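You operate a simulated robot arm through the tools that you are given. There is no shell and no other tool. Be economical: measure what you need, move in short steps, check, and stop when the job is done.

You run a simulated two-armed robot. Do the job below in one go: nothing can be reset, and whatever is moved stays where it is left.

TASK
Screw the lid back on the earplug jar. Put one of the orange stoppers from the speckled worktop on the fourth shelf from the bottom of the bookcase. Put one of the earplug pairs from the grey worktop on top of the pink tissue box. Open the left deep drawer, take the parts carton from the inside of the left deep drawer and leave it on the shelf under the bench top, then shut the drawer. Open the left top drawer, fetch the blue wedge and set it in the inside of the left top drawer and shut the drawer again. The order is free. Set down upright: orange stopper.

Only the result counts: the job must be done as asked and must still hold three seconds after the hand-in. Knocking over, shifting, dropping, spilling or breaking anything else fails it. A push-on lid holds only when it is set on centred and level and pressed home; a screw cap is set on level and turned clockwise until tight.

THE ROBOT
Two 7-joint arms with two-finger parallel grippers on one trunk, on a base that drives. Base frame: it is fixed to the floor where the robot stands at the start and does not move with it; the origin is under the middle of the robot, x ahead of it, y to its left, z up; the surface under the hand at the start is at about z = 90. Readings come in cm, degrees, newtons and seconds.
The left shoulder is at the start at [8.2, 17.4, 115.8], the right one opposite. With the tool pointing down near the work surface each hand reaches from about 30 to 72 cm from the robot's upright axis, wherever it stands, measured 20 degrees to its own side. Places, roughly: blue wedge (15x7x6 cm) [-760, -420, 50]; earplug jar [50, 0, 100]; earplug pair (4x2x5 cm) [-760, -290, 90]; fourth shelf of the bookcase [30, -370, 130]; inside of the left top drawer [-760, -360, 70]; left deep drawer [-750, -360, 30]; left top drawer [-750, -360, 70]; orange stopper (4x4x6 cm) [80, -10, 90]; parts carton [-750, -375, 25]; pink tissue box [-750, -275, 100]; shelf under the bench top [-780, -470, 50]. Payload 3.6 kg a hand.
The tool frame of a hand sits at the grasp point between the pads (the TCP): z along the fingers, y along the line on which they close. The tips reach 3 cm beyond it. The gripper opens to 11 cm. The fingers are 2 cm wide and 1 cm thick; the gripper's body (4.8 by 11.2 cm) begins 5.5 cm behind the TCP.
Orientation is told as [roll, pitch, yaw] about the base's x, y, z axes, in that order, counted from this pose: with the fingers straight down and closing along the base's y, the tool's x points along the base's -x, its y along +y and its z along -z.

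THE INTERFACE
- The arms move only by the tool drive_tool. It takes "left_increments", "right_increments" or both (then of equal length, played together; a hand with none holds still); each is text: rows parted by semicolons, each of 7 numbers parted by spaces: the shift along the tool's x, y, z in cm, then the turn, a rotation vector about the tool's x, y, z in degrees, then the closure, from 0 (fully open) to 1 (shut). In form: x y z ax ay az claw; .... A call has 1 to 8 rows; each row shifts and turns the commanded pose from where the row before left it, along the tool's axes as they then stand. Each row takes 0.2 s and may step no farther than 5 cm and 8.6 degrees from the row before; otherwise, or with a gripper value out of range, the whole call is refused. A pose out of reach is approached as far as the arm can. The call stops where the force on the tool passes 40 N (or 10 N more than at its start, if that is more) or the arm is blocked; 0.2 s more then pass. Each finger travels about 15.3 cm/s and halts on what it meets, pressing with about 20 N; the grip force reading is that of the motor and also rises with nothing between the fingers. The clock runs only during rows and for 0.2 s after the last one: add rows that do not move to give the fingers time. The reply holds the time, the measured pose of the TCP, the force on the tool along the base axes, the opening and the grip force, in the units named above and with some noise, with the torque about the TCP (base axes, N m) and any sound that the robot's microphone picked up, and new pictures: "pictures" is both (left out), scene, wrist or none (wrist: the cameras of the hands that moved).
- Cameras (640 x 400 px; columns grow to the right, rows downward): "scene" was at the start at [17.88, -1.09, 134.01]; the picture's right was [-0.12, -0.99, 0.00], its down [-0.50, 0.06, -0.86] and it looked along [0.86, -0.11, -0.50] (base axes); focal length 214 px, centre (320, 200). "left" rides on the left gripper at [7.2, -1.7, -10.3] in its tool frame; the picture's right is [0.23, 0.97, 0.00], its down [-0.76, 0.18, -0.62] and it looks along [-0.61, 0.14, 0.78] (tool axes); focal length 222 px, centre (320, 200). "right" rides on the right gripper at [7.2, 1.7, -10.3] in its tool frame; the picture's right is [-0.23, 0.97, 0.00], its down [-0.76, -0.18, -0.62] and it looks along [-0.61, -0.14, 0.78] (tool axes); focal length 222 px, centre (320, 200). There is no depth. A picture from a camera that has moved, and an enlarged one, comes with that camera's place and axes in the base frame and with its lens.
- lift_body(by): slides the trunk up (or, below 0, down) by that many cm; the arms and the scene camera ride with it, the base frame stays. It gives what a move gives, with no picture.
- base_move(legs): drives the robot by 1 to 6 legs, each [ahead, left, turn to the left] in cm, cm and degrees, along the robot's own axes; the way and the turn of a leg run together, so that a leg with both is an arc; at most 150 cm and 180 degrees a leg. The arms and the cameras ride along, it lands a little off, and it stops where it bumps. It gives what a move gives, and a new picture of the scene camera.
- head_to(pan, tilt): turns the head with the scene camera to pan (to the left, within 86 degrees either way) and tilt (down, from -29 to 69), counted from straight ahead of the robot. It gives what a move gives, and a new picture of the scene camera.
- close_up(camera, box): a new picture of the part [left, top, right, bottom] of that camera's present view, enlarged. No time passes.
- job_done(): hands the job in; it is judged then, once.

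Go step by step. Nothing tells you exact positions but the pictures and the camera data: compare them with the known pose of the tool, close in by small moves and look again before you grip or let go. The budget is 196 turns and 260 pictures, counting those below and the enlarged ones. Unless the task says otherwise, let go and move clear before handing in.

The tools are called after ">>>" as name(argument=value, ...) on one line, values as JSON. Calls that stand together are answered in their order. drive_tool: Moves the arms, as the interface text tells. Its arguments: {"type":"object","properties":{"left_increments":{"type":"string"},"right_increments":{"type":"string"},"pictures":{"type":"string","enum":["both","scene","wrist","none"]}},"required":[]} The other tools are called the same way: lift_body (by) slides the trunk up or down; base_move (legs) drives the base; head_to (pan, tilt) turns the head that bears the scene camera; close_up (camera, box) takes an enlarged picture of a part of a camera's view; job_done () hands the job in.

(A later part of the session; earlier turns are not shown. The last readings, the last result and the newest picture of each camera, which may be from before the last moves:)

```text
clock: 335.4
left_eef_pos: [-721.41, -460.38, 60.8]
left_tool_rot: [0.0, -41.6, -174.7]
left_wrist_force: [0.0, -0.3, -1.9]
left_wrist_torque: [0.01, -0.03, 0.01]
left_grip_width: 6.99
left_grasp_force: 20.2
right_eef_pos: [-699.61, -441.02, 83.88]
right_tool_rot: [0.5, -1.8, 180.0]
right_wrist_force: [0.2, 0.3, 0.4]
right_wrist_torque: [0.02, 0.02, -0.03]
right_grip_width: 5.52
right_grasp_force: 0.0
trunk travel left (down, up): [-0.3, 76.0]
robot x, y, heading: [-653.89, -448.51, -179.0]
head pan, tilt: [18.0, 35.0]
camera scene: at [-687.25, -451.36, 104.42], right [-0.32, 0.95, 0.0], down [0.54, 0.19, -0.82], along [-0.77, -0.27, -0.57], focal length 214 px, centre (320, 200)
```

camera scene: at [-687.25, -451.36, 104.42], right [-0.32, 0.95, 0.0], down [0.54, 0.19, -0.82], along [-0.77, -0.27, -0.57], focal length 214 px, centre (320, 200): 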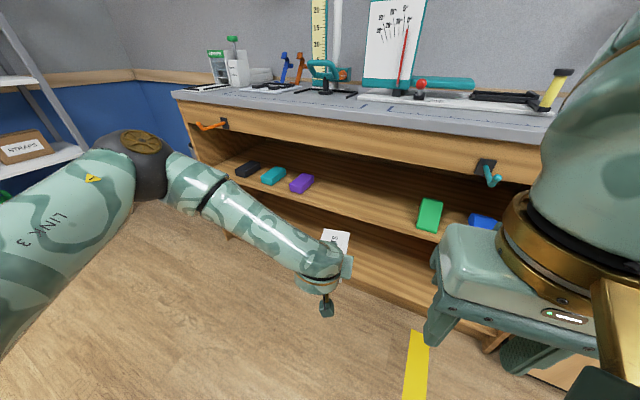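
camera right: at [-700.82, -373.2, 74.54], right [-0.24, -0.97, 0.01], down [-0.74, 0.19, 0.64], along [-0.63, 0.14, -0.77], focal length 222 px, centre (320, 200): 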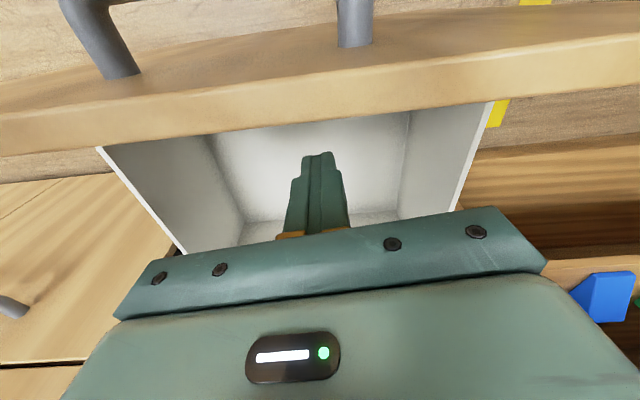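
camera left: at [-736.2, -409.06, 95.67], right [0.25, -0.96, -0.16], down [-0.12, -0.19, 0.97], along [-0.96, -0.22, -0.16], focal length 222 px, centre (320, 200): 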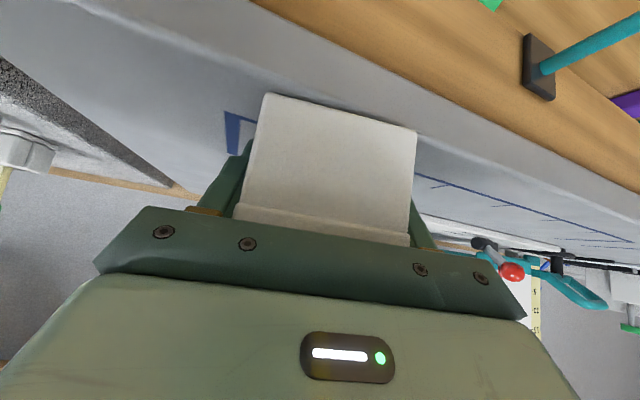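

Shelf front edge ≈ x -751, z ≈ 53. I raise 3 cm and drive in so the carton's centre is past the edge.

>>> drive_tool(left_increments="-2 0 -2.24 0 0 0 0.5;0 0 0 0 0 0 0.5", pictures="none")

>>> base_move(legs=[[31, 0, -1]])

```text
clock: 336.0
left_eef_pos: [-721.36, -460.41, 63.71]
left_tool_rot: [0.0, -41.5, -174.8]
left_wrist_force: [0.8, -0.2, -0.5]
left_wrist_torque: [-0.01, -0.04, 0.0]
left_grip_width: 6.98
left_grasp_force: 20.1
right_eef_pos: [-699.72, -440.83, 83.79]
right_tool_rot: [0.5, -1.9, 180.0]
right_wrist_force: [0.1, -0.1, -0.6]
right_wrist_torque: [-0.02, 0.0, 0.05]
right_grip_width: 5.52
right_grasp_force: 0.1
trunk travel left (down, up): [-0.3, 76.0]
robot x, y, heading: [-654.05, -448.13, -179.2]
head pan, tilt: [18.0, 35.0]
```

```text
clock: 338.1
left_eef_pos: [-752.77, -460.19, 63.74]
left_tool_rot: [0.0, -41.7, -175.4]
left_wrist_force: [-0.9, 0.2, -1.7]
left_wrist_torque: [-0.02, -0.02, 0.01]
left_grip_width: 6.98
left_grasp_force: 20.1
right_eef_pos: [-730.84, -440.88, 83.76]
right_tool_rot: [0.5, -1.9, 179.5]
right_wrist_force: [-1.2, -0.1, -0.4]
right_wrist_torque: [0.01, 0.0, 0.01]
right_grip_width: 5.49
right_grasp_force: 0.1
trunk travel left (down, up): [-0.3, 76.0]
robot x, y, heading: [-685.4, -448.67, -179.1]
head pan, tilt: [18.0, 35.0]
camera scene: at [-718.54, -451.47, 104.4], right [-0.32, 0.95, 0.0], down [0.55, 0.18, -0.82], along [-0.78, -0.26, -0.57], focal length 214 px, centre (320, 200)
```

scene: 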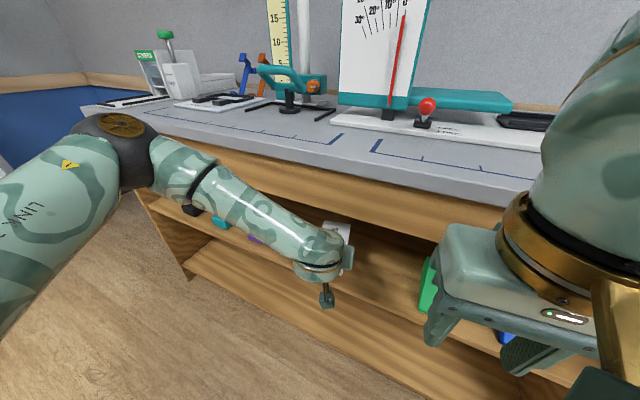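

>>> drive_tool(left_increments="1.66 0 1.87 0 0 0 0.5;1 0 1.12 0 0 0 0.5;0.66 0 0.75 0 0 0 0.5;0.4 0 0.45 0 0 0 0.5;0.33 0 0.37 0 0 0 0.5;0.33 0 0.37 0 0 0 0.5;0 0 0 0 0 0 0.5", pictures="none")

```text
clock: 339.7
left_eef_pos: [-752.78, -460.17, 57.1]
left_tool_rot: [0.0, -41.6, -175.3]
left_wrist_force: [0.2, -0.3, -1.4]
left_wrist_torque: [-0.01, -0.03, -0.03]
left_grip_width: 6.97
left_grasp_force: 19.6
right_eef_pos: [-730.89, -440.93, 83.88]
right_tool_rot: [0.5, -1.7, 179.5]
right_wrist_force: [0.8, 0.7, 0.6]
right_wrist_torque: [0.01, 0.01, 0.01]
right_grip_width: 5.52
right_grasp_force: 0.0
trunk travel left (down, up): [-0.3, 76.0]
robot x, y, heading: [-685.73, -448.28, -179.4]
head pan, tilt: [18.0, 35.0]
```

>>> drive_tool(left_increments="0.4 0 0.45 0 0 0 0.5;0.33 0 0.37 0 0 0 0.5;0.33 0 0.37 0 0 0 0.5;0.33 0 0.37 0 0 0 0.5;0.33 0 0.37 0 0 0 0.5;0.33 0 0.37 0 0 0 0.5;0 0 0 0 0 0 0.5", pictures="wrist")

```text
clock: 341.3
left_eef_pos: [-752.94, -460.05, 54.89]
left_tool_rot: [-0.2, -42.5, -175.2]
left_wrist_force: [8.3, 0.0, 26.3]
left_wrist_torque: [-1.08, 0.0, 0.55]
left_grip_width: 6.98
left_grasp_force: 20.3
right_eef_pos: [-730.6, -440.95, 84.05]
right_tool_rot: [0.4, -2.0, 179.6]
right_wrist_force: [0.4, 0.2, 0.2]
right_wrist_torque: [0.0, 0.0, -0.01]
right_grip_width: 5.53
right_grasp_force: 0.1
trunk travel left (down, up): [-0.3, 76.0]
robot x, y, heading: [-685.35, -448.49, -179.6]
head pan, tilt: [18.0, 35.0]
stopped in row 7 (left hand): the force on the tool passed its limit at 41 N (the readings are from after the stop); the commanded pose is now the measured one
camera left: at [-740.82, -457.34, 57.73], right [0.25, -0.96, -0.16], down [-0.12, -0.19, 0.97], along [-0.96, -0.22, -0.17], focal length 222 px, centre (320, 200)
```

left: 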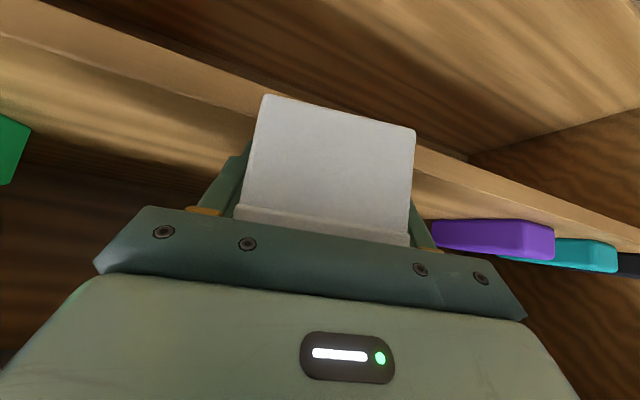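

Contact, but the carton's centre may be close to the shelf edge. I lift 1 cm, go 3.5 cm deeper and set down again.

>>> drive_tool(left_increments="-0.9 0 -1 0 0 0 0.5;-1.3 0 1.17 0 0 0 0.5;-1.3 0 1.17 0 0 0 0.5;-0.4 0 0.4 0 0 0 0.5;0 0 0 0 0 0 0.5;0.4 0 0.45 0 0 0 0.5;0.35 0 0.4 0 0 0 0.5;0.15 0 0.2 0 0 0 0.5", pictures="wrist")

```text
clock: 343.1
left_eef_pos: [-757.12, -460.57, 54.85]
left_tool_rot: [-0.3, -42.6, -175.1]
left_wrist_force: [9.8, -4.2, 29.6]
left_wrist_torque: [-1.27, 0.01, 0.5]
left_grip_width: 7.0
left_grasp_force: 20.0
right_eef_pos: [-730.52, -440.96, 84.08]
right_tool_rot: [0.4, -2.2, 179.5]
right_wrist_force: [-0.5, 0.5, 0.0]
right_wrist_torque: [0.0, 0.02, 0.04]
right_grip_width: 5.5
right_grasp_force: 0.1
trunk travel left (down, up): [-0.3, 76.0]
robot x, y, heading: [-685.53, -448.48, -179.5]
head pan, tilt: [18.0, 35.0]
camera left: at [-744.91, -457.75, 57.69], right [0.25, -0.96, -0.16], down [-0.12, -0.19, 0.97], along [-0.96, -0.22, -0.16], focal length 222 px, centre (320, 200)
```

left: 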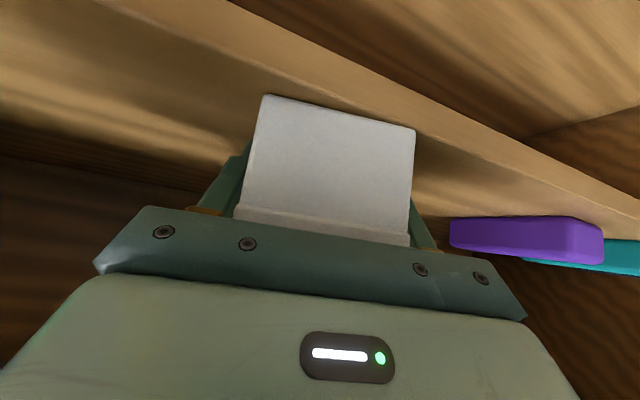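

Now it sits fully on the shelf behind the lip. Release and back straight out with the base.

>>> drive_tool(left_increments="-0.15 0 -0.17 0 0 0 0.5;0 0 0 0 0 0 0.35;0 0 0 0 0 0 0.2;0 0 0 0 0 0 0.1;0 0 0 0 0 0 0.1", pictures="none")

>>> base_move(legs=[[-30, 0, 0]])

```text
clock: 344.3
left_eef_pos: [-756.89, -460.12, 54.91]
left_tool_rot: [-0.4, -42.3, -175.3]
left_wrist_force: [0.2, 23.5, 26.9]
left_wrist_torque: [-0.55, 0.22, -0.22]
left_grip_width: 8.71
left_grasp_force: 0.1
right_eef_pos: [-730.55, -440.74, 83.91]
right_tool_rot: [0.6, -2.0, 179.4]
right_wrist_force: [-0.2, 0.1, -0.2]
right_wrist_torque: [0.02, -0.02, -0.02]
right_grip_width: 5.51
right_grasp_force: 0.0
trunk travel left (down, up): [-0.3, 76.0]
robot x, y, heading: [-685.37, -448.26, -179.5]
head pan, tilt: [18.0, 35.0]
```

```text
clock: 345.2
left_eef_pos: [-753.99, -461.03, 54.91]
left_tool_rot: [-0.1, -42.9, -174.5]
left_wrist_force: [0.0, 0.3, 0.6]
left_wrist_torque: [0.01, -0.01, 0.0]
left_grip_width: 9.89
left_grasp_force: 0.0
right_eef_pos: [-727.29, -440.98, 83.81]
right_tool_rot: [0.4, -1.8, 179.5]
right_wrist_force: [0.1, -0.4, -0.7]
right_wrist_torque: [-0.02, -0.01, 0.0]
right_grip_width: 5.5
right_grasp_force: 0.1
trunk travel left (down, up): [-0.3, 76.0]
robot x, y, heading: [-681.77, -448.39, -179.7]
head pan, tilt: [18.0, 35.0]
stopped in leg 1: the force on the tool passed its limit at 57 N (the readings are from after the stop); the commanded pose is now the measured one
camera scene: at [-714.98, -451.55, 104.39], right [-0.32, 0.95, 0.0], down [0.54, 0.18, -0.82], along [-0.78, -0.26, -0.57], focal length 214 px, centre (320, 200)
```

scene: 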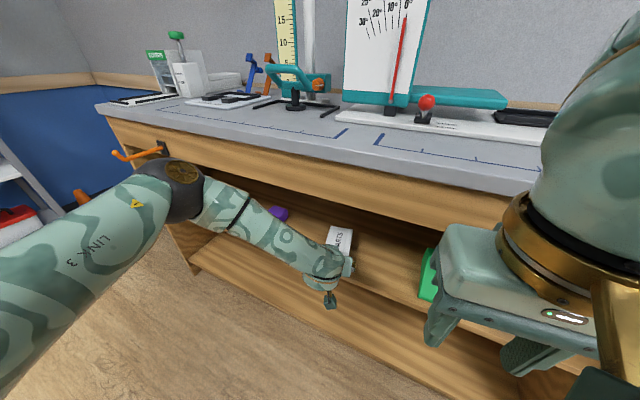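

The fingertips dragged on the shelf; raise 1.5 cm and continue out.

>>> drive_tool(left_increments="-1 0 -1.1 0 0 0 0.05;0 0 0 0 0 0 0;0 0 0 0 0 0 0", pictures="none")

>>> base_move(legs=[[-28, 0, 0]])

```text
clock: 346.1
left_eef_pos: [-754.13, -460.95, 56.33]
left_tool_rot: [0.0, -42.8, -174.4]
left_wrist_force: [-0.2, 0.2, 0.3]
left_wrist_torque: [-0.02, 0.0, 0.02]
left_grip_width: 11.01
left_grasp_force: 0.1
right_eef_pos: [-727.28, -441.01, 83.84]
right_tool_rot: [0.4, -1.7, 179.6]
right_wrist_force: [1.0, -0.2, -0.3]
right_wrist_torque: [0.0, -0.02, 0.02]
right_grip_width: 5.5
right_grasp_force: 0.1
trunk travel left (down, up): [-0.3, 76.0]
robot x, y, heading: [-681.53, -448.48, -179.2]
head pan, tilt: [18.0, 35.0]
```

```text
clock: 348.0
left_eef_pos: [-726.13, -460.97, 56.38]
left_tool_rot: [-0.1, -42.8, -174.0]
left_wrist_force: [-0.2, -0.4, 0.0]
left_wrist_torque: [0.02, 0.0, 0.0]
left_grip_width: 10.97
left_grasp_force: 0.0
right_eef_pos: [-699.41, -440.95, 83.97]
right_tool_rot: [0.5, -1.8, 179.9]
right_wrist_force: [0.3, 0.6, 0.4]
right_wrist_torque: [0.04, 0.04, 0.0]
right_grip_width: 5.49
right_grasp_force: 0.1
trunk travel left (down, up): [-0.3, 76.0]
robot x, y, heading: [-653.85, -448.1, -179.1]
head pan, tilt: [18.0, 35.0]
camera scene: at [-687.03, -451.37, 104.44], right [-0.32, 0.95, 0.0], down [0.54, 0.19, -0.82], along [-0.77, -0.27, -0.57], focal length 214 px, centre (320, 200)
```

scene: 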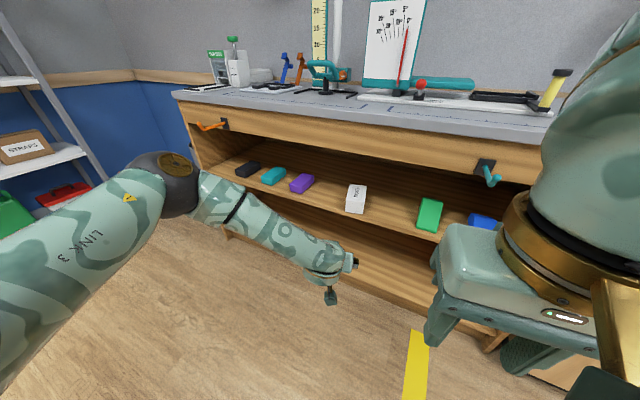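

The carton sits upright on the shelf between the wedges. Next the top drawer: raise the trunk 20 cm and turn the left hand to a near-horizontal pose with fingers closing vertically.

>>> lift_body(by=20)

>>> drive_tool(left_increments="0 0 0 0 -7.5 0 0.5;0 0 0 0 -7.5 0 0.5;0 0 0 0 -7.5 0 0.5;0 0 0 0 -6 0 0.5;0 0 0 0 0 -8.5 0.5;0 0 0 0 0 -8.5 0.5;0 0 0 0 0 -8.5 0.5;0 0 0 0 0 -8.5 0.5", pictures="none")

>>> drive_tool(left_increments="0 0 0 0 0 -8.5 0.5;0 0 0 0 0 -8.5 0.5;0 0 0 0 0 -8.5 0.5;0 0 0 0 0 -8.5 0.5;0 0 0 0 0 -8.5 0.5;0 0 0 0 0 -8.5 0.5;0 0 0 0 0 0 0.5", pictures="none")

```text
clock: 350.2
left_eef_pos: [-726.2, -460.97, 76.27]
left_tool_rot: [0.0, -42.8, -174.0]
left_wrist_force: [0.5, 0.0, -0.4]
left_wrist_torque: [0.0, 0.01, 0.03]
left_grip_width: 11.02
left_grasp_force: 0.1
right_eef_pos: [-699.43, -440.92, 103.75]
right_tool_rot: [0.5, -1.8, 179.9]
right_wrist_force: [-0.2, 0.5, -0.4]
right_wrist_torque: [0.0, -0.02, 0.02]
right_grip_width: 5.49
right_grasp_force: 0.0
trunk travel left (down, up): [-20.3, 56.0]
robot x, y, heading: [-653.73, -448.32, -179.1]
head pan, tilt: [18.0, 35.0]
```

```text
clock: 352.0
left_eef_pos: [-733.52, -456.61, 77.86]
left_tool_rot: [-58.9, -51.6, -109.4]
left_wrist_force: [0.1, -0.8, 0.9]
left_wrist_torque: [-0.01, -0.02, 0.04]
left_grip_width: 5.49
left_grasp_force: 0.0
left hand out of reach, approached as far as the arm can: row 3, 4
right_eef_pos: [-699.5, -440.95, 103.81]
right_tool_rot: [0.5, -1.8, 179.8]
right_wrist_force: [0.0, 0.3, 0.6]
right_wrist_torque: [0.0, 0.01, 0.0]
right_grip_width: 5.51
right_grasp_force: 0.1
trunk travel left (down, up): [-20.3, 56.0]
robot x, y, heading: [-653.8, -447.84, -178.9]
head pan, tilt: [18.0, 35.0]
```

```text
clock: 353.6
left_eef_pos: [-733.45, -456.63, 77.78]
left_tool_rot: [-71.0, -4.7, -85.6]
left_wrist_force: [0.4, -1.1, -1.0]
left_wrist_torque: [0.03, -0.02, -0.02]
left_grip_width: 5.48
left_grasp_force: 0.0
right_eef_pos: [-699.43, -440.87, 103.86]
right_tool_rot: [0.5, -1.8, 180.0]
right_wrist_force: [1.0, 0.1, -0.2]
right_wrist_torque: [0.02, 0.04, 0.0]
right_grip_width: 5.5
right_grasp_force: 0.1
trunk travel left (down, up): [-20.3, 56.0]
robot x, y, heading: [-653.69, -448.08, -179.1]
head pan, tilt: [18.0, 35.0]
```

Good: 19° down, fingers closing vertically. Drive to the top drawer handle.

>>> base_move(legs=[[-20, 0, -0.9], [0, -94, 0], [4, 0, 0]])

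>>> close_up(camera="left", box=[0, 0, 640, 400])

```text
clock: 360.1
left_eef_pos: [-719.04, -365.35, 77.59]
left_tool_rot: [-71.0, -4.7, -84.8]
left_wrist_force: [-1.2, -0.5, -0.5]
left_wrist_torque: [-0.03, 0.05, 0.0]
left_grip_width: 5.48
left_grasp_force: 0.1
right_eef_pos: [-685.3, -349.06, 103.76]
right_tool_rot: [0.5, -1.7, -179.3]
right_wrist_force: [0.6, 0.4, 0.2]
right_wrist_torque: [0.03, -0.05, -0.03]
right_grip_width: 5.47
right_grasp_force: 0.1
trunk travel left (down, up): [-20.3, 56.0]
robot x, y, heading: [-639.25, -355.38, -178.2]
head pan, tilt: [18.0, 35.0]
camera scene: at [-660.67, -358.96, 125.8], right [-0.34, 0.94, 0.0], down [0.54, 0.19, -0.82], along [-0.77, -0.28, -0.58], focal length 214 px, centre (320, 200)
```

scene: 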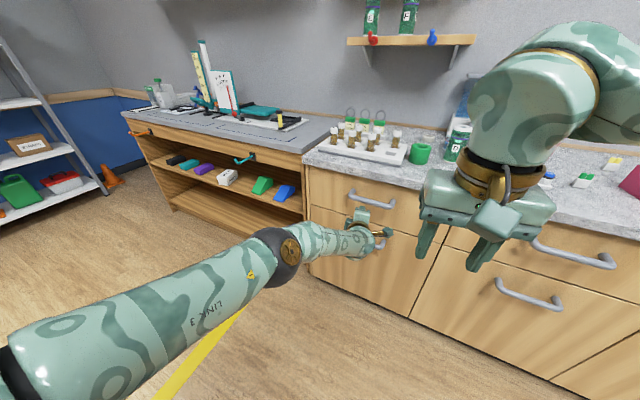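

```text
1.00 times, centred on (320, 200) of left (not enlarged: the box is as wide or as high as the picture)
camera zoom: at [-710.64, -356.77, 82.08], right [0.3, 0.18, -0.94], down [0.71, -0.69, 0.1], along [-0.63, -0.7, -0.34], focal length 222 px, centre (320, 200)
```

zoom: 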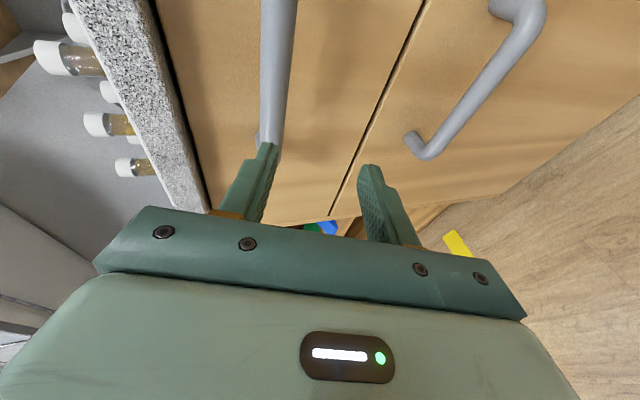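

Bar at about [-728.5, -362, 78.6]. Align and advance in -x, then close.

>>> drive_tool(left_increments="2.72 -1.47 -0.74 0 0 0 0.5;0.21 -0.92 2.6 0 0 0 0.5;0.21 -0.92 2.6 0 0 0 0.5;0.21 -0.92 2.6 0 0 0 0.5;0 0 0 0 0 0 0.5", pictures="wrist")

```text
clock: 361.3
left_eef_pos: [-721.2, -365.37, 80.74]
left_tool_rot: [-71.0, -4.7, -84.7]
left_wrist_force: [0.4, 0.2, 0.5]
left_wrist_torque: [0.01, 0.0, -0.02]
left_grip_width: 5.5
left_grasp_force: 0.1
left hand out of reach, approached as far as the arm can: row 2, 3, 4
right_eef_pos: [-685.17, -349.08, 103.79]
right_tool_rot: [0.5, -1.9, -179.3]
right_wrist_force: [-0.1, -0.3, 0.2]
right_wrist_torque: [-0.01, -0.01, 0.01]
right_grip_width: 5.53
right_grasp_force: 0.0
trunk travel left (down, up): [-20.3, 56.0]
robot x, y, heading: [-639.75, -356.03, -178.2]
head pan, tilt: [18.0, 35.0]
camera left: at [-712.8, -356.93, 85.21], right [0.3, 0.18, -0.94], down [0.71, -0.69, 0.1], along [-0.63, -0.7, -0.34], focal length 222 px, centre (320, 200)
```

left: 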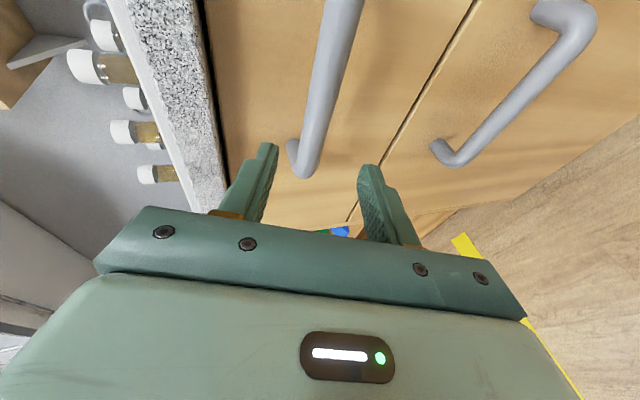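

The arm is at full extension; use the base for the rest, and lower the trunk by 1.3 cm.

>>> lift_body(by=-1.3)

>>> base_move(legs=[[6, -3, 0]])

>>> drive_tool(left_increments="0 0 0 0 0 0 0.7;0 0 0 0 0 0 0.95;0 0 0 0 0 0 1;0 0 0 0 0 0 1", pictures="wrist")

```text
clock: 361.9
left_eef_pos: [-721.54, -365.6, 79.44]
left_tool_rot: [-71.1, -4.7, -84.8]
left_wrist_force: [0.1, -0.1, -0.6]
left_wrist_torque: [0.02, -0.03, 0.0]
left_grip_width: 5.49
left_grasp_force: 0.0
right_eef_pos: [-684.99, -349.06, 102.58]
right_tool_rot: [0.5, -1.9, -179.3]
right_wrist_force: [-0.8, 0.7, 0.6]
right_wrist_torque: [0.01, 0.04, 0.0]
right_grip_width: 5.48
right_grasp_force: 0.1
trunk travel left (down, up): [-19.0, 57.3]
robot x, y, heading: [-639.5, -355.43, -178.0]
head pan, tilt: [18.0, 35.0]
```

```text
clock: 362.9
left_eef_pos: [-727.87, -362.8, 79.08]
left_tool_rot: [-70.9, -4.7, -84.7]
left_wrist_force: [-1.0, 0.0, -0.2]
left_wrist_torque: [-0.01, 0.01, 0.0]
left_grip_width: 5.51
left_grasp_force: 0.1
right_eef_pos: [-691.4, -346.33, 102.47]
right_tool_rot: [0.5, -1.7, -179.2]
right_wrist_force: [-1.1, -0.9, -0.2]
right_wrist_torque: [-0.01, -0.02, -0.03]
right_grip_width: 5.49
right_grasp_force: 0.1
trunk travel left (down, up): [-19.0, 57.3]
robot x, y, heading: [-645.92, -352.9, -178.3]
head pan, tilt: [18.0, 35.0]
camera scene: at [-667.44, -356.2, 124.46], right [-0.34, 0.94, 0.0], down [0.54, 0.19, -0.82], along [-0.77, -0.28, -0.57], focal length 214 px, centre (320, 200)
```

scene: 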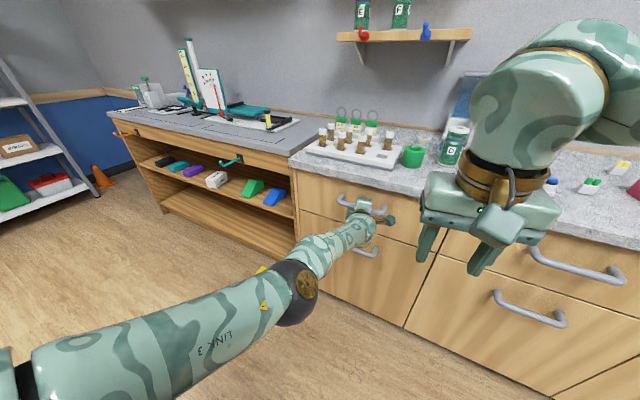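

```text
clock: 363.9
left_eef_pos: [-727.54, -362.82, 79.09]
left_tool_rot: [-70.7, -4.6, -84.7]
left_wrist_force: [23.3, -2.3, -17.4]
left_wrist_torque: [-0.06, -0.29, 0.95]
left_grip_width: 2.18
left_grasp_force: 45.0
right_eef_pos: [-691.24, -346.49, 102.54]
right_tool_rot: [0.4, -1.8, -179.2]
right_wrist_force: [0.3, 0.2, 0.5]
right_wrist_torque: [0.03, -0.02, 0.02]
right_grip_width: 5.5
right_grasp_force: 0.0
trunk travel left (down, up): [-19.0, 57.3]
robot x, y, heading: [-645.75, -352.71, -178.4]
head pan, tilt: [18.0, 35.0]
camera left: at [-719.14, -354.27, 83.55], right [0.31, 0.18, -0.93], down [0.71, -0.69, 0.1], along [-0.63, -0.7, -0.34], focal length 222 px, centre (320, 200)
```

left: 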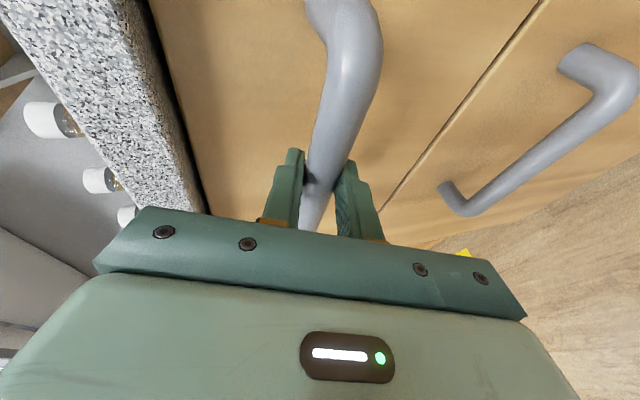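

Firm grip on the bar. Pull by backing the base.

>>> base_move(legs=[[-24, 0, 0]])

```text
clock: 365.1
left_eef_pos: [-715.87, -363.95, 79.06]
left_tool_rot: [-70.8, -4.7, -82.9]
left_wrist_force: [3.1, -28.9, -26.6]
left_wrist_torque: [-0.73, -0.29, -0.95]
left_grip_width: 2.21
left_grasp_force: 45.1
right_eef_pos: [-679.05, -346.53, 103.4]
right_tool_rot: [0.3, -2.8, -177.9]
right_wrist_force: [1.7, 0.8, 1.5]
right_wrist_torque: [0.0, 0.16, 0.01]
right_grip_width: 5.52
right_grasp_force: 0.0
trunk travel left (down, up): [-19.0, 57.3]
robot x, y, heading: [-634.95, -352.07, -176.8]
head pan, tilt: [18.0, 35.0]
stopped in leg 1: the force on the tool passed its limit at 53 N (the readings are from after the stop); the commanded pose is now the measured one
camera scene: at [-655.94, -356.05, 124.56], right [-0.36, 0.93, 0.0], down [0.53, 0.21, -0.82], along [-0.77, -0.29, -0.57], focal length 214 px, centre (320, 200)
```

scene: 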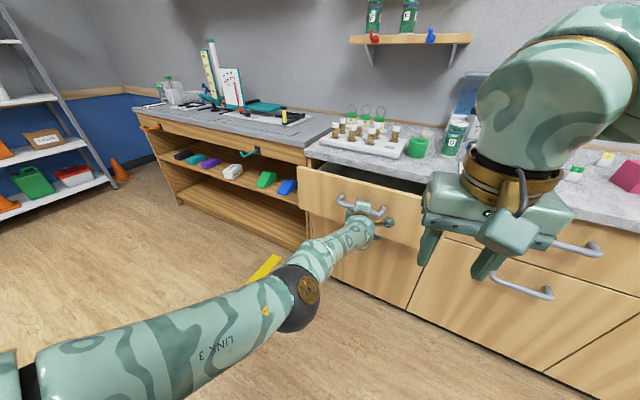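

>>> base_move(legs=[[-13, 1, 0]])

```text
clock: 366.1
left_eef_pos: [-712.32, -363.77, 79.0]
left_tool_rot: [-69.9, -5.0, -83.8]
left_wrist_force: [-2.1, -43.8, 16.3]
left_wrist_torque: [0.14, 1.78, -0.83]
left_grip_width: 2.17
left_grasp_force: 43.4
right_eef_pos: [-674.78, -347.32, 103.81]
right_tool_rot: [0.1, -3.3, -175.8]
right_wrist_force: [0.5, -3.4, 0.6]
right_wrist_torque: [0.32, 0.01, -0.02]
right_grip_width: 5.48
right_grasp_force: 0.2
trunk travel left (down, up): [-19.0, 57.3]
robot x, y, heading: [-631.77, -350.67, -174.8]
head pan, tilt: [18.0, 35.0]
stopped in leg 1: the force on the tool passed its limit at 64 N (the readings are from after the stop); the commanded pose is now the measured one
camera scene: at [-652.96, -356.09, 124.51], right [-0.4, 0.92, 0.01], down [0.53, 0.23, -0.82], along [-0.75, -0.32, -0.58], focal length 214 px, centre (320, 200)
```

scene: 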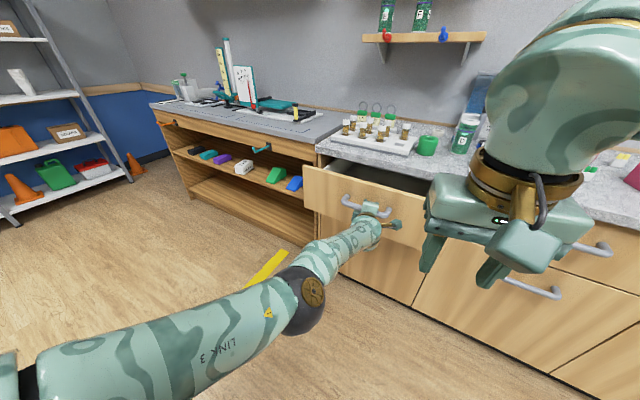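

Side load has built up. I regrip to relax it, then pull with the arm itself.

>>> drive_tool(left_increments="0 0 0 0 0 0 0.6;0 0 0 0 0 0 0.6;0 0 0 0 0 0 1;0 0 0 0 0 0 1;-0.2 0.66 -1.87 0 0 0 1;-0.2 0.66 -1.87 0 0 0 1;-0.2 0.66 -1.87 0 0 0 1;-0.2 0.66 -1.87 0 0 0 1", pictures="none")

```text
clock: 367.6
left_eef_pos: [-709.42, -363.8, 79.35]
left_tool_rot: [-69.9, -5.5, -81.8]
left_wrist_force: [1.5, -6.6, -23.7]
left_wrist_torque: [-0.77, -0.29, 1.22]
left_grip_width: 2.16
left_grasp_force: 44.7
left hand out of reach, approached as far as the arm can: row 5, 6, 7
right_eef_pos: [-675.57, -346.66, 103.45]
right_tool_rot: [0.5, -2.9, -176.3]
right_wrist_force: [0.2, 0.1, 0.2]
right_wrist_torque: [-0.03, -0.04, 0.01]
right_grip_width: 5.5
right_grasp_force: 0.0
trunk travel left (down, up): [-19.0, 57.3]
robot x, y, heading: [-631.49, -350.56, -175.2]
head pan, tilt: [18.0, 35.0]
stopped in row 7 (left hand): the force on the tool passed its limit at 60 N (the readings are from after the stop); the commanded pose is now the measured one
```

Now 18 cm open. Pull a little further with the base.

>>> base_move(legs=[[-9, 0.5, 0]])

```text
clock: 368.7
left_eef_pos: [-700.97, -364.74, 79.55]
left_tool_rot: [-69.3, -5.2, -79.6]
left_wrist_force: [-0.3, -7.1, -34.7]
left_wrist_torque: [-0.7, -0.63, -1.18]
left_grip_width: 2.22
left_grasp_force: 44.9
right_eef_pos: [-666.95, -346.34, 104.02]
right_tool_rot: [0.3, -3.7, -175.1]
right_wrist_force: [0.7, -0.8, -0.5]
right_wrist_torque: [-0.04, 0.07, -0.01]
right_grip_width: 5.51
right_grasp_force: 0.0
trunk travel left (down, up): [-19.0, 57.3]
robot x, y, heading: [-624.06, -349.8, -174.2]
head pan, tilt: [18.0, 35.0]
stopped in leg 1: the force on the tool passed its limit at 48 N (the readings are from after the stop); the commanded pose is now the measured one
camera scene: at [-648.47, -355.17, 124.08], right [-0.41, 0.91, -0.01], down [0.54, 0.24, -0.8], along [-0.73, -0.33, -0.59], focal length 214 px, centre (320, 200)
```

scene: 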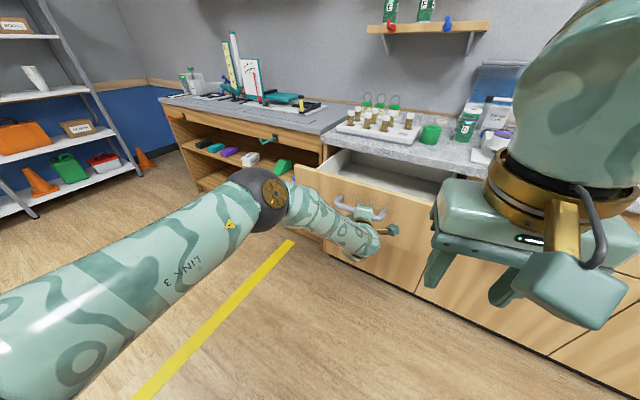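

The top drawer is ~27 cm open. Release the handle and back away, straightening the heading.

>>> drive_tool(left_increments="0 0 0 0 0 0 0.6;0 0 0 0 0 0 0.4;0 0 0 0 0 0 0.4", pictures="none")

>>> base_move(legs=[[-16, 0, 0], [0, 50, -5.8]])

>>> drive_tool(left_increments="0 0 0 0 0 8.5 0;0 0 0 0 0 8.5 0;0 0 0 0 0 8.5 0;0 0 0 0 0 8.5 0;0 0 0 0 0 8.5 0;0 0 0 0 0 8.5 0;0 0 0 0 0 8.5 0;0 0 0 0 0 8.5 0", pictures="none")

>>> drive_tool(left_increments="0 0 0 0 0 8.5 0;0 0 0 0 0 8.5 0;0 0 0 0 7.5 0 0;0 0 0 0 7.5 0 0;0 0 0 0 7.5 0 0;0 0 0 0 0 0 0", pictures="none")

```text
clock: 369.5
left_eef_pos: [-700.66, -364.29, 81.07]
left_tool_rot: [-71.5, -5.6, -80.5]
left_wrist_force: [0.1, 0.6, -0.2]
left_wrist_torque: [0.02, 0.03, -0.01]
left_grip_width: 6.58
left_grasp_force: 0.2
right_eef_pos: [-666.12, -346.31, 104.25]
right_tool_rot: [0.4, -4.2, -175.5]
right_wrist_force: [-0.2, 0.3, 0.8]
right_wrist_torque: [0.0, 0.02, 0.03]
right_grip_width: 5.47
right_grasp_force: 0.1
trunk travel left (down, up): [-19.0, 57.3]
robot x, y, heading: [-623.87, -350.08, -174.4]
head pan, tilt: [18.0, 35.0]
```

```text
clock: 373.4
left_eef_pos: [-683.66, -403.45, 80.9]
left_tool_rot: [-71.5, -5.5, -87.1]
left_wrist_force: [-0.9, -0.2, -0.4]
left_wrist_torque: [0.01, 0.01, -0.02]
left_grip_width: 6.58
left_grasp_force: 0.0
right_eef_pos: [-647.01, -389.44, 104.29]
right_tool_rot: [0.3, -4.1, 177.8]
right_wrist_force: [-0.1, -0.8, 0.4]
right_wrist_torque: [-0.01, 0.04, -0.02]
right_grip_width: 5.48
right_grasp_force: 0.1
trunk travel left (down, up): [-19.0, 57.3]
robot x, y, heading: [-605.84, -397.78, 179.0]
head pan, tilt: [18.0, 35.0]
camera scene: at [-627.55, -400.41, 124.49], right [-0.29, 0.96, 0.0], down [0.55, 0.17, -0.82], along [-0.78, -0.24, -0.57], focal length 214 px, centre (320, 200)
```

scene: 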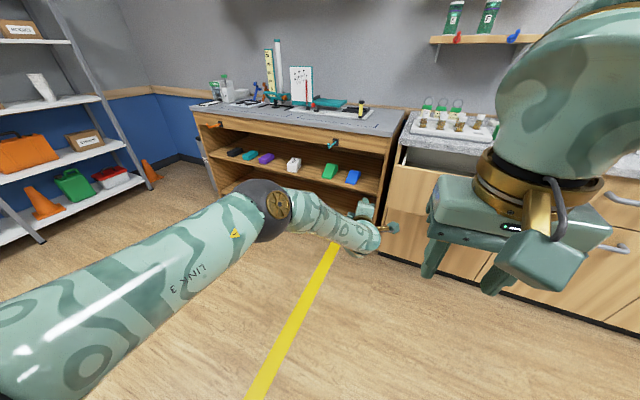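

```text
clock: 375.2
left_eef_pos: [-684.5, -402.58, 81.28]
left_tool_rot: [-38.8, -65.6, -133.6]
left_wrist_force: [-0.7, 0.6, 0.0]
left_wrist_torque: [-0.02, 0.01, -0.02]
left_grip_width: 10.99
left_grasp_force: 0.1
left hand out of reach, approached as far as the arm can: row 1
right_eef_pos: [-647.0, -389.42, 104.23]
right_tool_rot: [0.5, -4.1, 177.7]
right_wrist_force: [0.6, 0.3, 0.0]
right_wrist_torque: [-0.04, -0.02, -0.01]
right_grip_width: 5.51
right_grasp_force: 0.1
trunk travel left (down, up): [-19.0, 57.3]
robot x, y, heading: [-605.9, -398.38, 179.2]
head pan, tilt: [18.0, 35.0]
```

```text
clock: 376.6
left_eef_pos: [-684.36, -402.63, 81.28]
left_tool_rot: [1.2, -48.9, -176.5]
left_wrist_force: [0.2, -0.3, -0.3]
left_wrist_torque: [-0.02, -0.01, 0.02]
left_grip_width: 10.97
left_grasp_force: 0.0
right_eef_pos: [-647.13, -389.25, 104.24]
right_tool_rot: [0.5, -4.1, 177.9]
right_wrist_force: [0.3, -0.2, 0.3]
right_wrist_torque: [0.01, -0.02, -0.04]
right_grip_width: 5.49
right_grasp_force: 0.2
trunk travel left (down, up): [-19.0, 57.3]
robot x, y, heading: [-605.55, -398.09, 179.1]
head pan, tilt: [18.0, 35.0]
```

>>> close_up(camera="scene", box=[280, 130, 400, 210])

```text
5.00 times, centred on (340, 170) of scene
camera zoom: at [-627.56, -400.35, 124.49], right [-0.29, 0.96, 0.0], down [0.55, 0.17, -0.82], along [-0.78, -0.24, -0.57], focal length 1072 px, centre (220, 350)
```

zoom: 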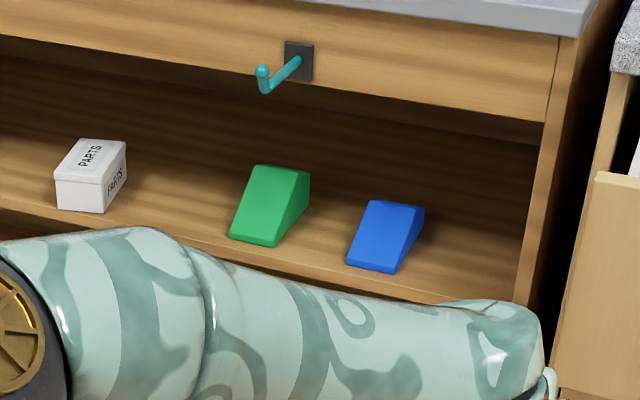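

The wedge is thin at the front and high at the back, 7 cm wide, centred near y = -417. I'll grip its sides toward the rear. Position the base and lower the trunk.

>>> drive_tool(right_increments="-4 0 3 0 0 0 0.5;-3 0 3 0 0 0 0.5;0 0 0 0 0 0 0.5", pictures="none")

>>> lift_body(by=-18.5)

>>> base_move(legs=[[0, 14.5, 0.9], [48, 0, 0]])

>>> drive_tool(left_increments="1.9 0 1.65 0 0 0 0;0 0 0 0 0 0 0", pictures="none")

```text
clock: 377.4
left_eef_pos: [-684.33, -402.78, 81.33]
left_tool_rot: [1.2, -49.1, -176.5]
left_wrist_force: [0.8, -0.2, 0.0]
left_wrist_torque: [0.04, 0.0, 0.03]
left_grip_width: 10.99
left_grasp_force: 0.1
right_eef_pos: [-654.57, -388.98, 98.71]
right_tool_rot: [0.6, -4.1, 177.7]
right_wrist_force: [-0.3, 1.3, 0.3]
right_wrist_torque: [0.01, 0.01, -0.02]
right_grip_width: 5.49
right_grasp_force: 0.0
trunk travel left (down, up): [-19.0, 57.3]
robot x, y, heading: [-605.93, -398.11, 179.1]
head pan, tilt: [18.0, 35.0]
```

```text
clock: 379.5
left_eef_pos: [-684.43, -402.74, 62.72]
left_tool_rot: [1.2, -49.0, -176.4]
left_wrist_force: [0.0, -0.2, 0.1]
left_wrist_torque: [-0.02, -0.02, 0.02]
left_grip_width: 11.0
left_grasp_force: 0.0
right_eef_pos: [-654.41, -389.11, 80.29]
right_tool_rot: [0.5, -4.1, 177.7]
right_wrist_force: [-0.1, -0.5, -0.1]
right_wrist_torque: [0.01, 0.0, 0.02]
right_grip_width: 5.49
right_grasp_force: 0.0
trunk travel left (down, up): [-0.5, 75.8]
robot x, y, heading: [-605.9, -398.04, 178.9]
head pan, tilt: [18.0, 35.0]
```

```text
clock: 383.3
left_eef_pos: [-731.58, -418.63, 62.77]
left_tool_rot: [1.3, -48.8, -175.7]
left_wrist_force: [0.9, -0.7, 0.0]
left_wrist_torque: [-0.01, 0.03, 0.03]
left_grip_width: 11.02
left_grasp_force: 0.0
right_eef_pos: [-701.89, -404.56, 80.12]
right_tool_rot: [0.5, -4.0, 178.6]
right_wrist_force: [0.0, -0.1, -0.3]
right_wrist_torque: [0.0, 0.0, 0.01]
right_grip_width: 5.49
right_grasp_force: 0.0
trunk travel left (down, up): [-0.5, 75.8]
robot x, y, heading: [-653.19, -412.66, 179.8]
head pan, tilt: [18.0, 35.0]
camera scene: at [-686.07, -415.47, 104.63], right [-0.31, 0.95, 0.0], down [0.55, 0.18, -0.82], along [-0.78, -0.25, -0.57], focal length 214 px, centre (320, 200)
```

scene: 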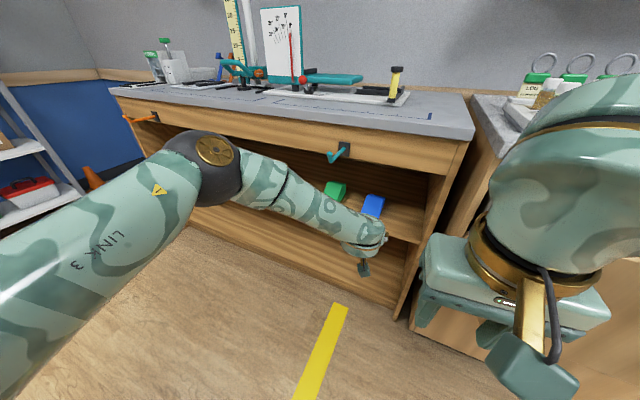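

```text
clock: 383.9
left_eef_pos: [-731.39, -418.75, 60.17]
left_tool_rot: [1.2, -49.0, -175.7]
left_wrist_force: [-0.8, -0.3, 0.0]
left_wrist_torque: [-0.01, -0.04, -0.04]
left_grip_width: 11.03
left_grasp_force: 0.0
right_eef_pos: [-701.82, -404.7, 80.27]
right_tool_rot: [0.5, -4.2, 178.5]
right_wrist_force: [-0.1, -0.2, 0.0]
right_wrist_torque: [-0.01, -0.01, -0.05]
right_grip_width: 5.49
right_grasp_force: 0.1
trunk travel left (down, up): [-0.5, 75.8]
robot x, y, heading: [-652.78, -412.6, 179.9]
head pan, tilt: [18.0, 35.0]
```

>>> close_up(camera="left", box=[160, 0, 480, 200])

```text
2.00 times, centred on (320, 100) of left
camera zoom: at [-719.14, -415.75, 61.53], right [0.24, -0.96, -0.16], down [-0.01, -0.17, 0.99], along [-0.97, -0.23, -0.05], focal length 444 px, centre (320, 400)
```

zoom: 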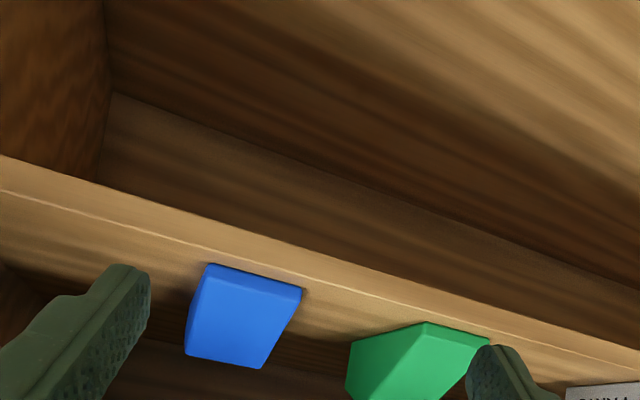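

Blue wedge front edge at [-749.4, -417]. Drive in over it.

>>> base_move(legs=[[25.8, -1.7, 0]])

>>> drive_tool(left_increments="1 0 0.87 0 0 0 0;1 0 0.87 0 0 0 0;0.9 0 0.8 0 0 0 0;0 0 0 0 0 0 0.3;0 0 0 0 0 0 0.5;0 0 0 0 0 0 0.5", pictures="wrist")

```text
clock: 385.7
left_eef_pos: [-756.73, -415.66, 61.68]
left_tool_rot: [1.6, -50.2, -176.7]
left_wrist_force: [-0.6, -1.1, 0.6]
left_wrist_torque: [0.02, 0.0, 0.0]
left_grip_width: 11.01
left_grasp_force: 0.0
right_eef_pos: [-726.66, -401.92, 80.78]
right_tool_rot: [0.9, -4.8, 178.2]
right_wrist_force: [-0.4, 0.1, -0.3]
right_wrist_torque: [0.0, -0.02, 0.02]
right_grip_width: 5.49
right_grasp_force: 0.1
trunk travel left (down, up): [-0.5, 75.8]
robot x, y, heading: [-678.56, -411.13, 179.5]
head pan, tilt: [18.0, 35.0]
camera scene: at [-710.64, -412.67, 105.12], right [-0.3, 0.95, 0.0], down [0.54, 0.17, -0.83], along [-0.79, -0.25, -0.56], focal length 214 px, centre (320, 200)
```

scene: 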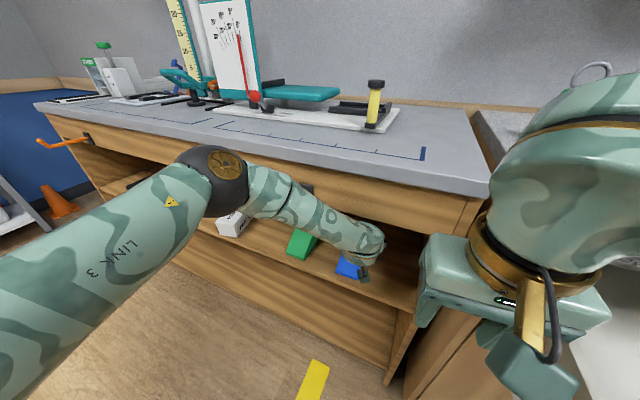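

```text
clock: 386.6
left_eef_pos: [-757.52, -413.03, 59.53]
left_tool_rot: [1.9, -52.2, -179.2]
left_wrist_force: [3.3, -6.2, 34.0]
left_wrist_torque: [-1.56, 0.44, 0.39]
left_grip_width: 8.12
left_grasp_force: 4.5
right_eef_pos: [-726.5, -400.68, 80.89]
right_tool_rot: [0.8, -4.8, 177.0]
right_wrist_force: [0.8, -0.1, 0.0]
right_wrist_torque: [0.04, 0.01, 0.01]
right_grip_width: 5.51
right_grasp_force: 0.2
trunk travel left (down, up): [-0.5, 75.8]
robot x, y, heading: [-679.05, -410.5, 178.3]
head pan, tilt: [18.0, 35.0]
stopped in row 4 (left hand): the force on the tool passed its limit at 81 N (the readings are from after the stop); the commanded pose is now the measured one
camera left: at [-745.06, -410.74, 60.26], right [0.18, -0.97, -0.16], down [0.03, -0.16, 0.99], along [-0.98, -0.18, 0.0], focal length 222 px, centre (320, 200)
```

left: 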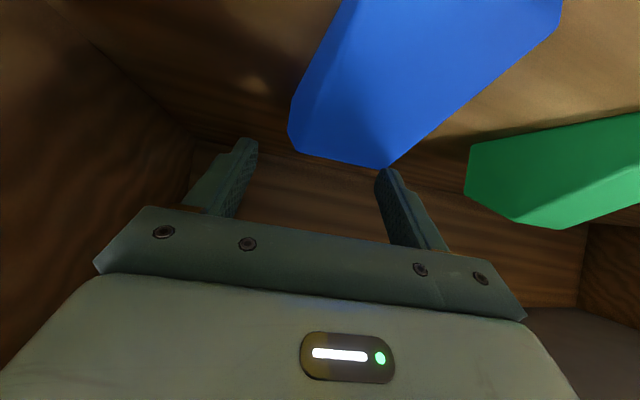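

The elbow met the bench edge and pushed me sideways, so a finger came down on the wedge. Raise the hand, back out and realign for a shallower grip.

>>> drive_tool(left_increments="-1.6 0 -1.2 0 0 0 0.1;-1.6 0 -1.2 0 0 0 0;0 0 0 0 0 0 0", pictures="none")

>>> base_move(legs=[[-25, 0, 1.7]])

>>> close_up(camera="left", box=[160, 0, 480, 200])

```text
clock: 387.4
left_eef_pos: [-758.18, -413.49, 61.65]
left_tool_rot: [2.0, -50.7, -179.9]
left_wrist_force: [0.1, -0.6, -0.2]
left_wrist_torque: [-0.01, 0.01, 0.01]
left_grip_width: 10.98
left_grasp_force: 0.1
right_eef_pos: [-727.19, -401.3, 80.07]
right_tool_rot: [0.7, -3.8, 176.0]
right_wrist_force: [0.1, -0.6, -0.1]
right_wrist_torque: [0.01, -0.03, 0.0]
right_grip_width: 5.5
right_grasp_force: 0.1
trunk travel left (down, up): [-0.5, 75.8]
robot x, y, heading: [-678.65, -411.96, 177.2]
head pan, tilt: [18.0, 35.0]
```

```text
clock: 388.7
left_eef_pos: [-746.27, -413.47, 63.31]
left_tool_rot: [0.7, -52.4, 178.6]
left_wrist_force: [1.5, -1.4, 0.6]
left_wrist_torque: [0.05, 0.0, -0.09]
left_grip_width: 11.0
left_grasp_force: 0.0
right_eef_pos: [-713.46, -402.7, 81.2]
right_tool_rot: [0.0, -5.5, 172.4]
right_wrist_force: [0.2, -0.3, -0.4]
right_wrist_torque: [0.01, 0.06, -0.02]
right_grip_width: 5.52
right_grasp_force: 0.1
trunk travel left (down, up): [-0.5, 75.8]
robot x, y, heading: [-667.27, -415.84, 174.0]
head pan, tilt: [18.0, 35.0]
stopped in leg 1: the robot was blocked; the commanded pose is now the measured one
camera scene: at [-704.02, -414.69, 103.76], right [-0.21, 0.98, -0.01], down [0.59, 0.12, -0.8], along [-0.78, -0.17, -0.6], focal length 214 px, centre (320, 200)
```

scene: 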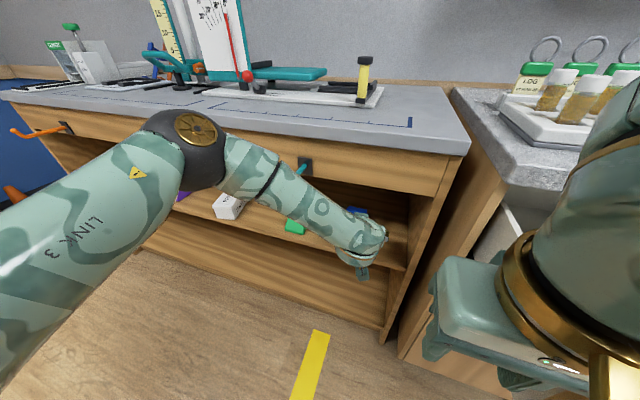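

```text
2.00 times, centred on (320, 100) of left
camera zoom: at [-733.63, -411.92, 63.97], right [0.13, -0.98, -0.17], down [0.03, -0.17, 0.98], along [-0.99, -0.13, 0.0], focal length 444 px, centre (320, 400)
```

zoom: 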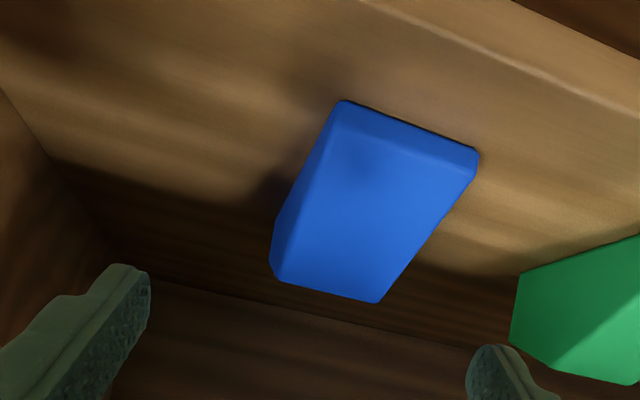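

Backing was blocked — likely the folded right elbow caught at the open drawer. I extend the right hand forward to draw its elbow in, then back off straight.

>>> drive_tool(right_increments="-4 0 0 0 0 0 0.5;-4 0 0 0 0 0 0.5;-4 0 0 0 0 0 0.5;-4 0 0 0 0 0 0.5;0 0 0 0 0 0 0.5", pictures="none")

>>> head_to(pan=-30, tilt=50)

```text
clock: 389.9
left_eef_pos: [-745.19, -412.93, 64.39]
left_tool_rot: [0.8, -53.3, 177.5]
left_wrist_force: [-0.1, 1.1, 0.4]
left_wrist_torque: [0.0, -0.02, 0.01]
left_grip_width: 11.02
left_grasp_force: 0.1
right_eef_pos: [-727.62, -400.3, 83.63]
right_tool_rot: [0.1, -6.5, 171.2]
right_wrist_force: [-0.3, 0.0, -0.2]
right_wrist_torque: [0.01, 0.0, -0.01]
right_grip_width: 5.49
right_grasp_force: 0.0
trunk travel left (down, up): [-0.5, 75.8]
robot x, y, heading: [-667.83, -416.36, 172.6]
head pan, tilt: [18.0, 35.0]
```

```text
clock: 391.0
left_eef_pos: [-745.13, -412.92, 64.4]
left_tool_rot: [0.8, -53.3, 177.4]
left_wrist_force: [-0.9, 0.4, 0.3]
left_wrist_torque: [0.01, -0.01, 0.02]
left_grip_width: 10.97
left_grasp_force: 0.0
right_eef_pos: [-727.56, -400.32, 83.74]
right_tool_rot: [0.1, -6.3, 171.2]
right_wrist_force: [-0.9, 0.6, 0.1]
right_wrist_torque: [-0.01, 0.02, 0.0]
right_grip_width: 5.53
right_grasp_force: 0.2
trunk travel left (down, up): [-0.5, 75.8]
robot x, y, heading: [-667.47, -416.59, 173.0]
head pan, tilt: [-30.0, 50.0]
camera scene: at [-698.21, -408.82, 102.47], right [0.6, 0.8, 0.0], down [0.61, -0.46, -0.64], along [-0.51, 0.39, -0.77], focal length 214 px, centre (320, 200)
```

scene: 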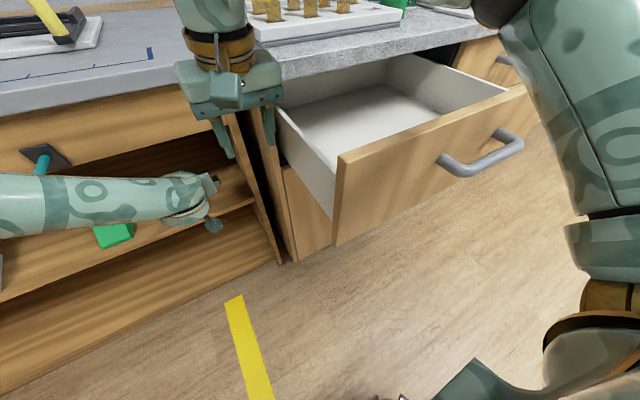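

The right upper arm leans over the open drawer front. Raising the trunk 8 cm frees it; then back off.

>>> lift_body(by=8)

>>> base_move(legs=[[-30, 0, 0]])

```text
clock: 392.2
left_eef_pos: [-745.21, -412.89, 72.28]
left_tool_rot: [0.9, -53.2, 177.4]
left_wrist_force: [-0.3, -0.2, -0.5]
left_wrist_torque: [0.04, 0.03, 0.02]
left_grip_width: 11.0
left_grasp_force: 0.3
right_eef_pos: [-727.66, -400.26, 91.45]
right_tool_rot: [0.1, -6.3, 171.3]
right_wrist_force: [0.3, 0.0, -0.3]
right_wrist_torque: [0.01, -0.02, 0.0]
right_grip_width: 5.49
right_grasp_force: 0.1
trunk travel left (down, up): [-8.5, 67.8]
robot x, y, heading: [-667.53, -416.69, 172.7]
head pan, tilt: [-30.0, 50.0]
```

```text
clock: 394.2
left_eef_pos: [-715.38, -417.12, 72.48]
left_tool_rot: [0.8, -53.3, 177.8]
left_wrist_force: [0.7, -0.9, 0.8]
left_wrist_torque: [0.0, -0.05, 0.02]
left_grip_width: 10.98
left_grasp_force: 0.0
right_eef_pos: [-698.07, -404.41, 91.76]
right_tool_rot: [0.1, -6.5, 171.8]
right_wrist_force: [-0.2, -0.1, 0.4]
right_wrist_torque: [0.02, 0.02, -0.01]
right_grip_width: 5.5
right_grasp_force: 0.0
trunk travel left (down, up): [-8.5, 67.8]
robot x, y, heading: [-637.82, -420.42, 173.1]
head pan, tilt: [-30.0, 50.0]
camera scene: at [-663.47, -413.32, 111.16], right [0.6, 0.8, 0.0], down [0.61, -0.46, -0.64], along [-0.51, 0.38, -0.77], focal length 214 px, centre (320, 200)
```

scene: 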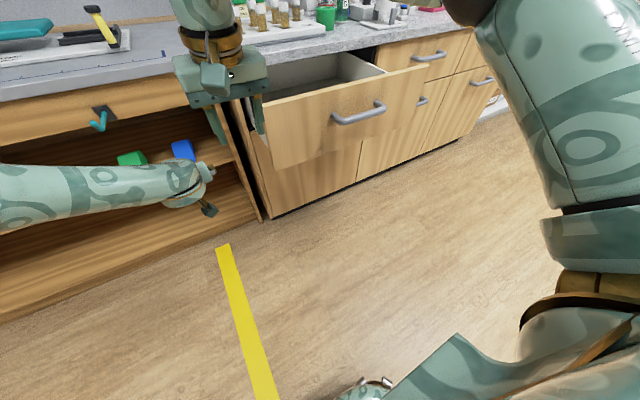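

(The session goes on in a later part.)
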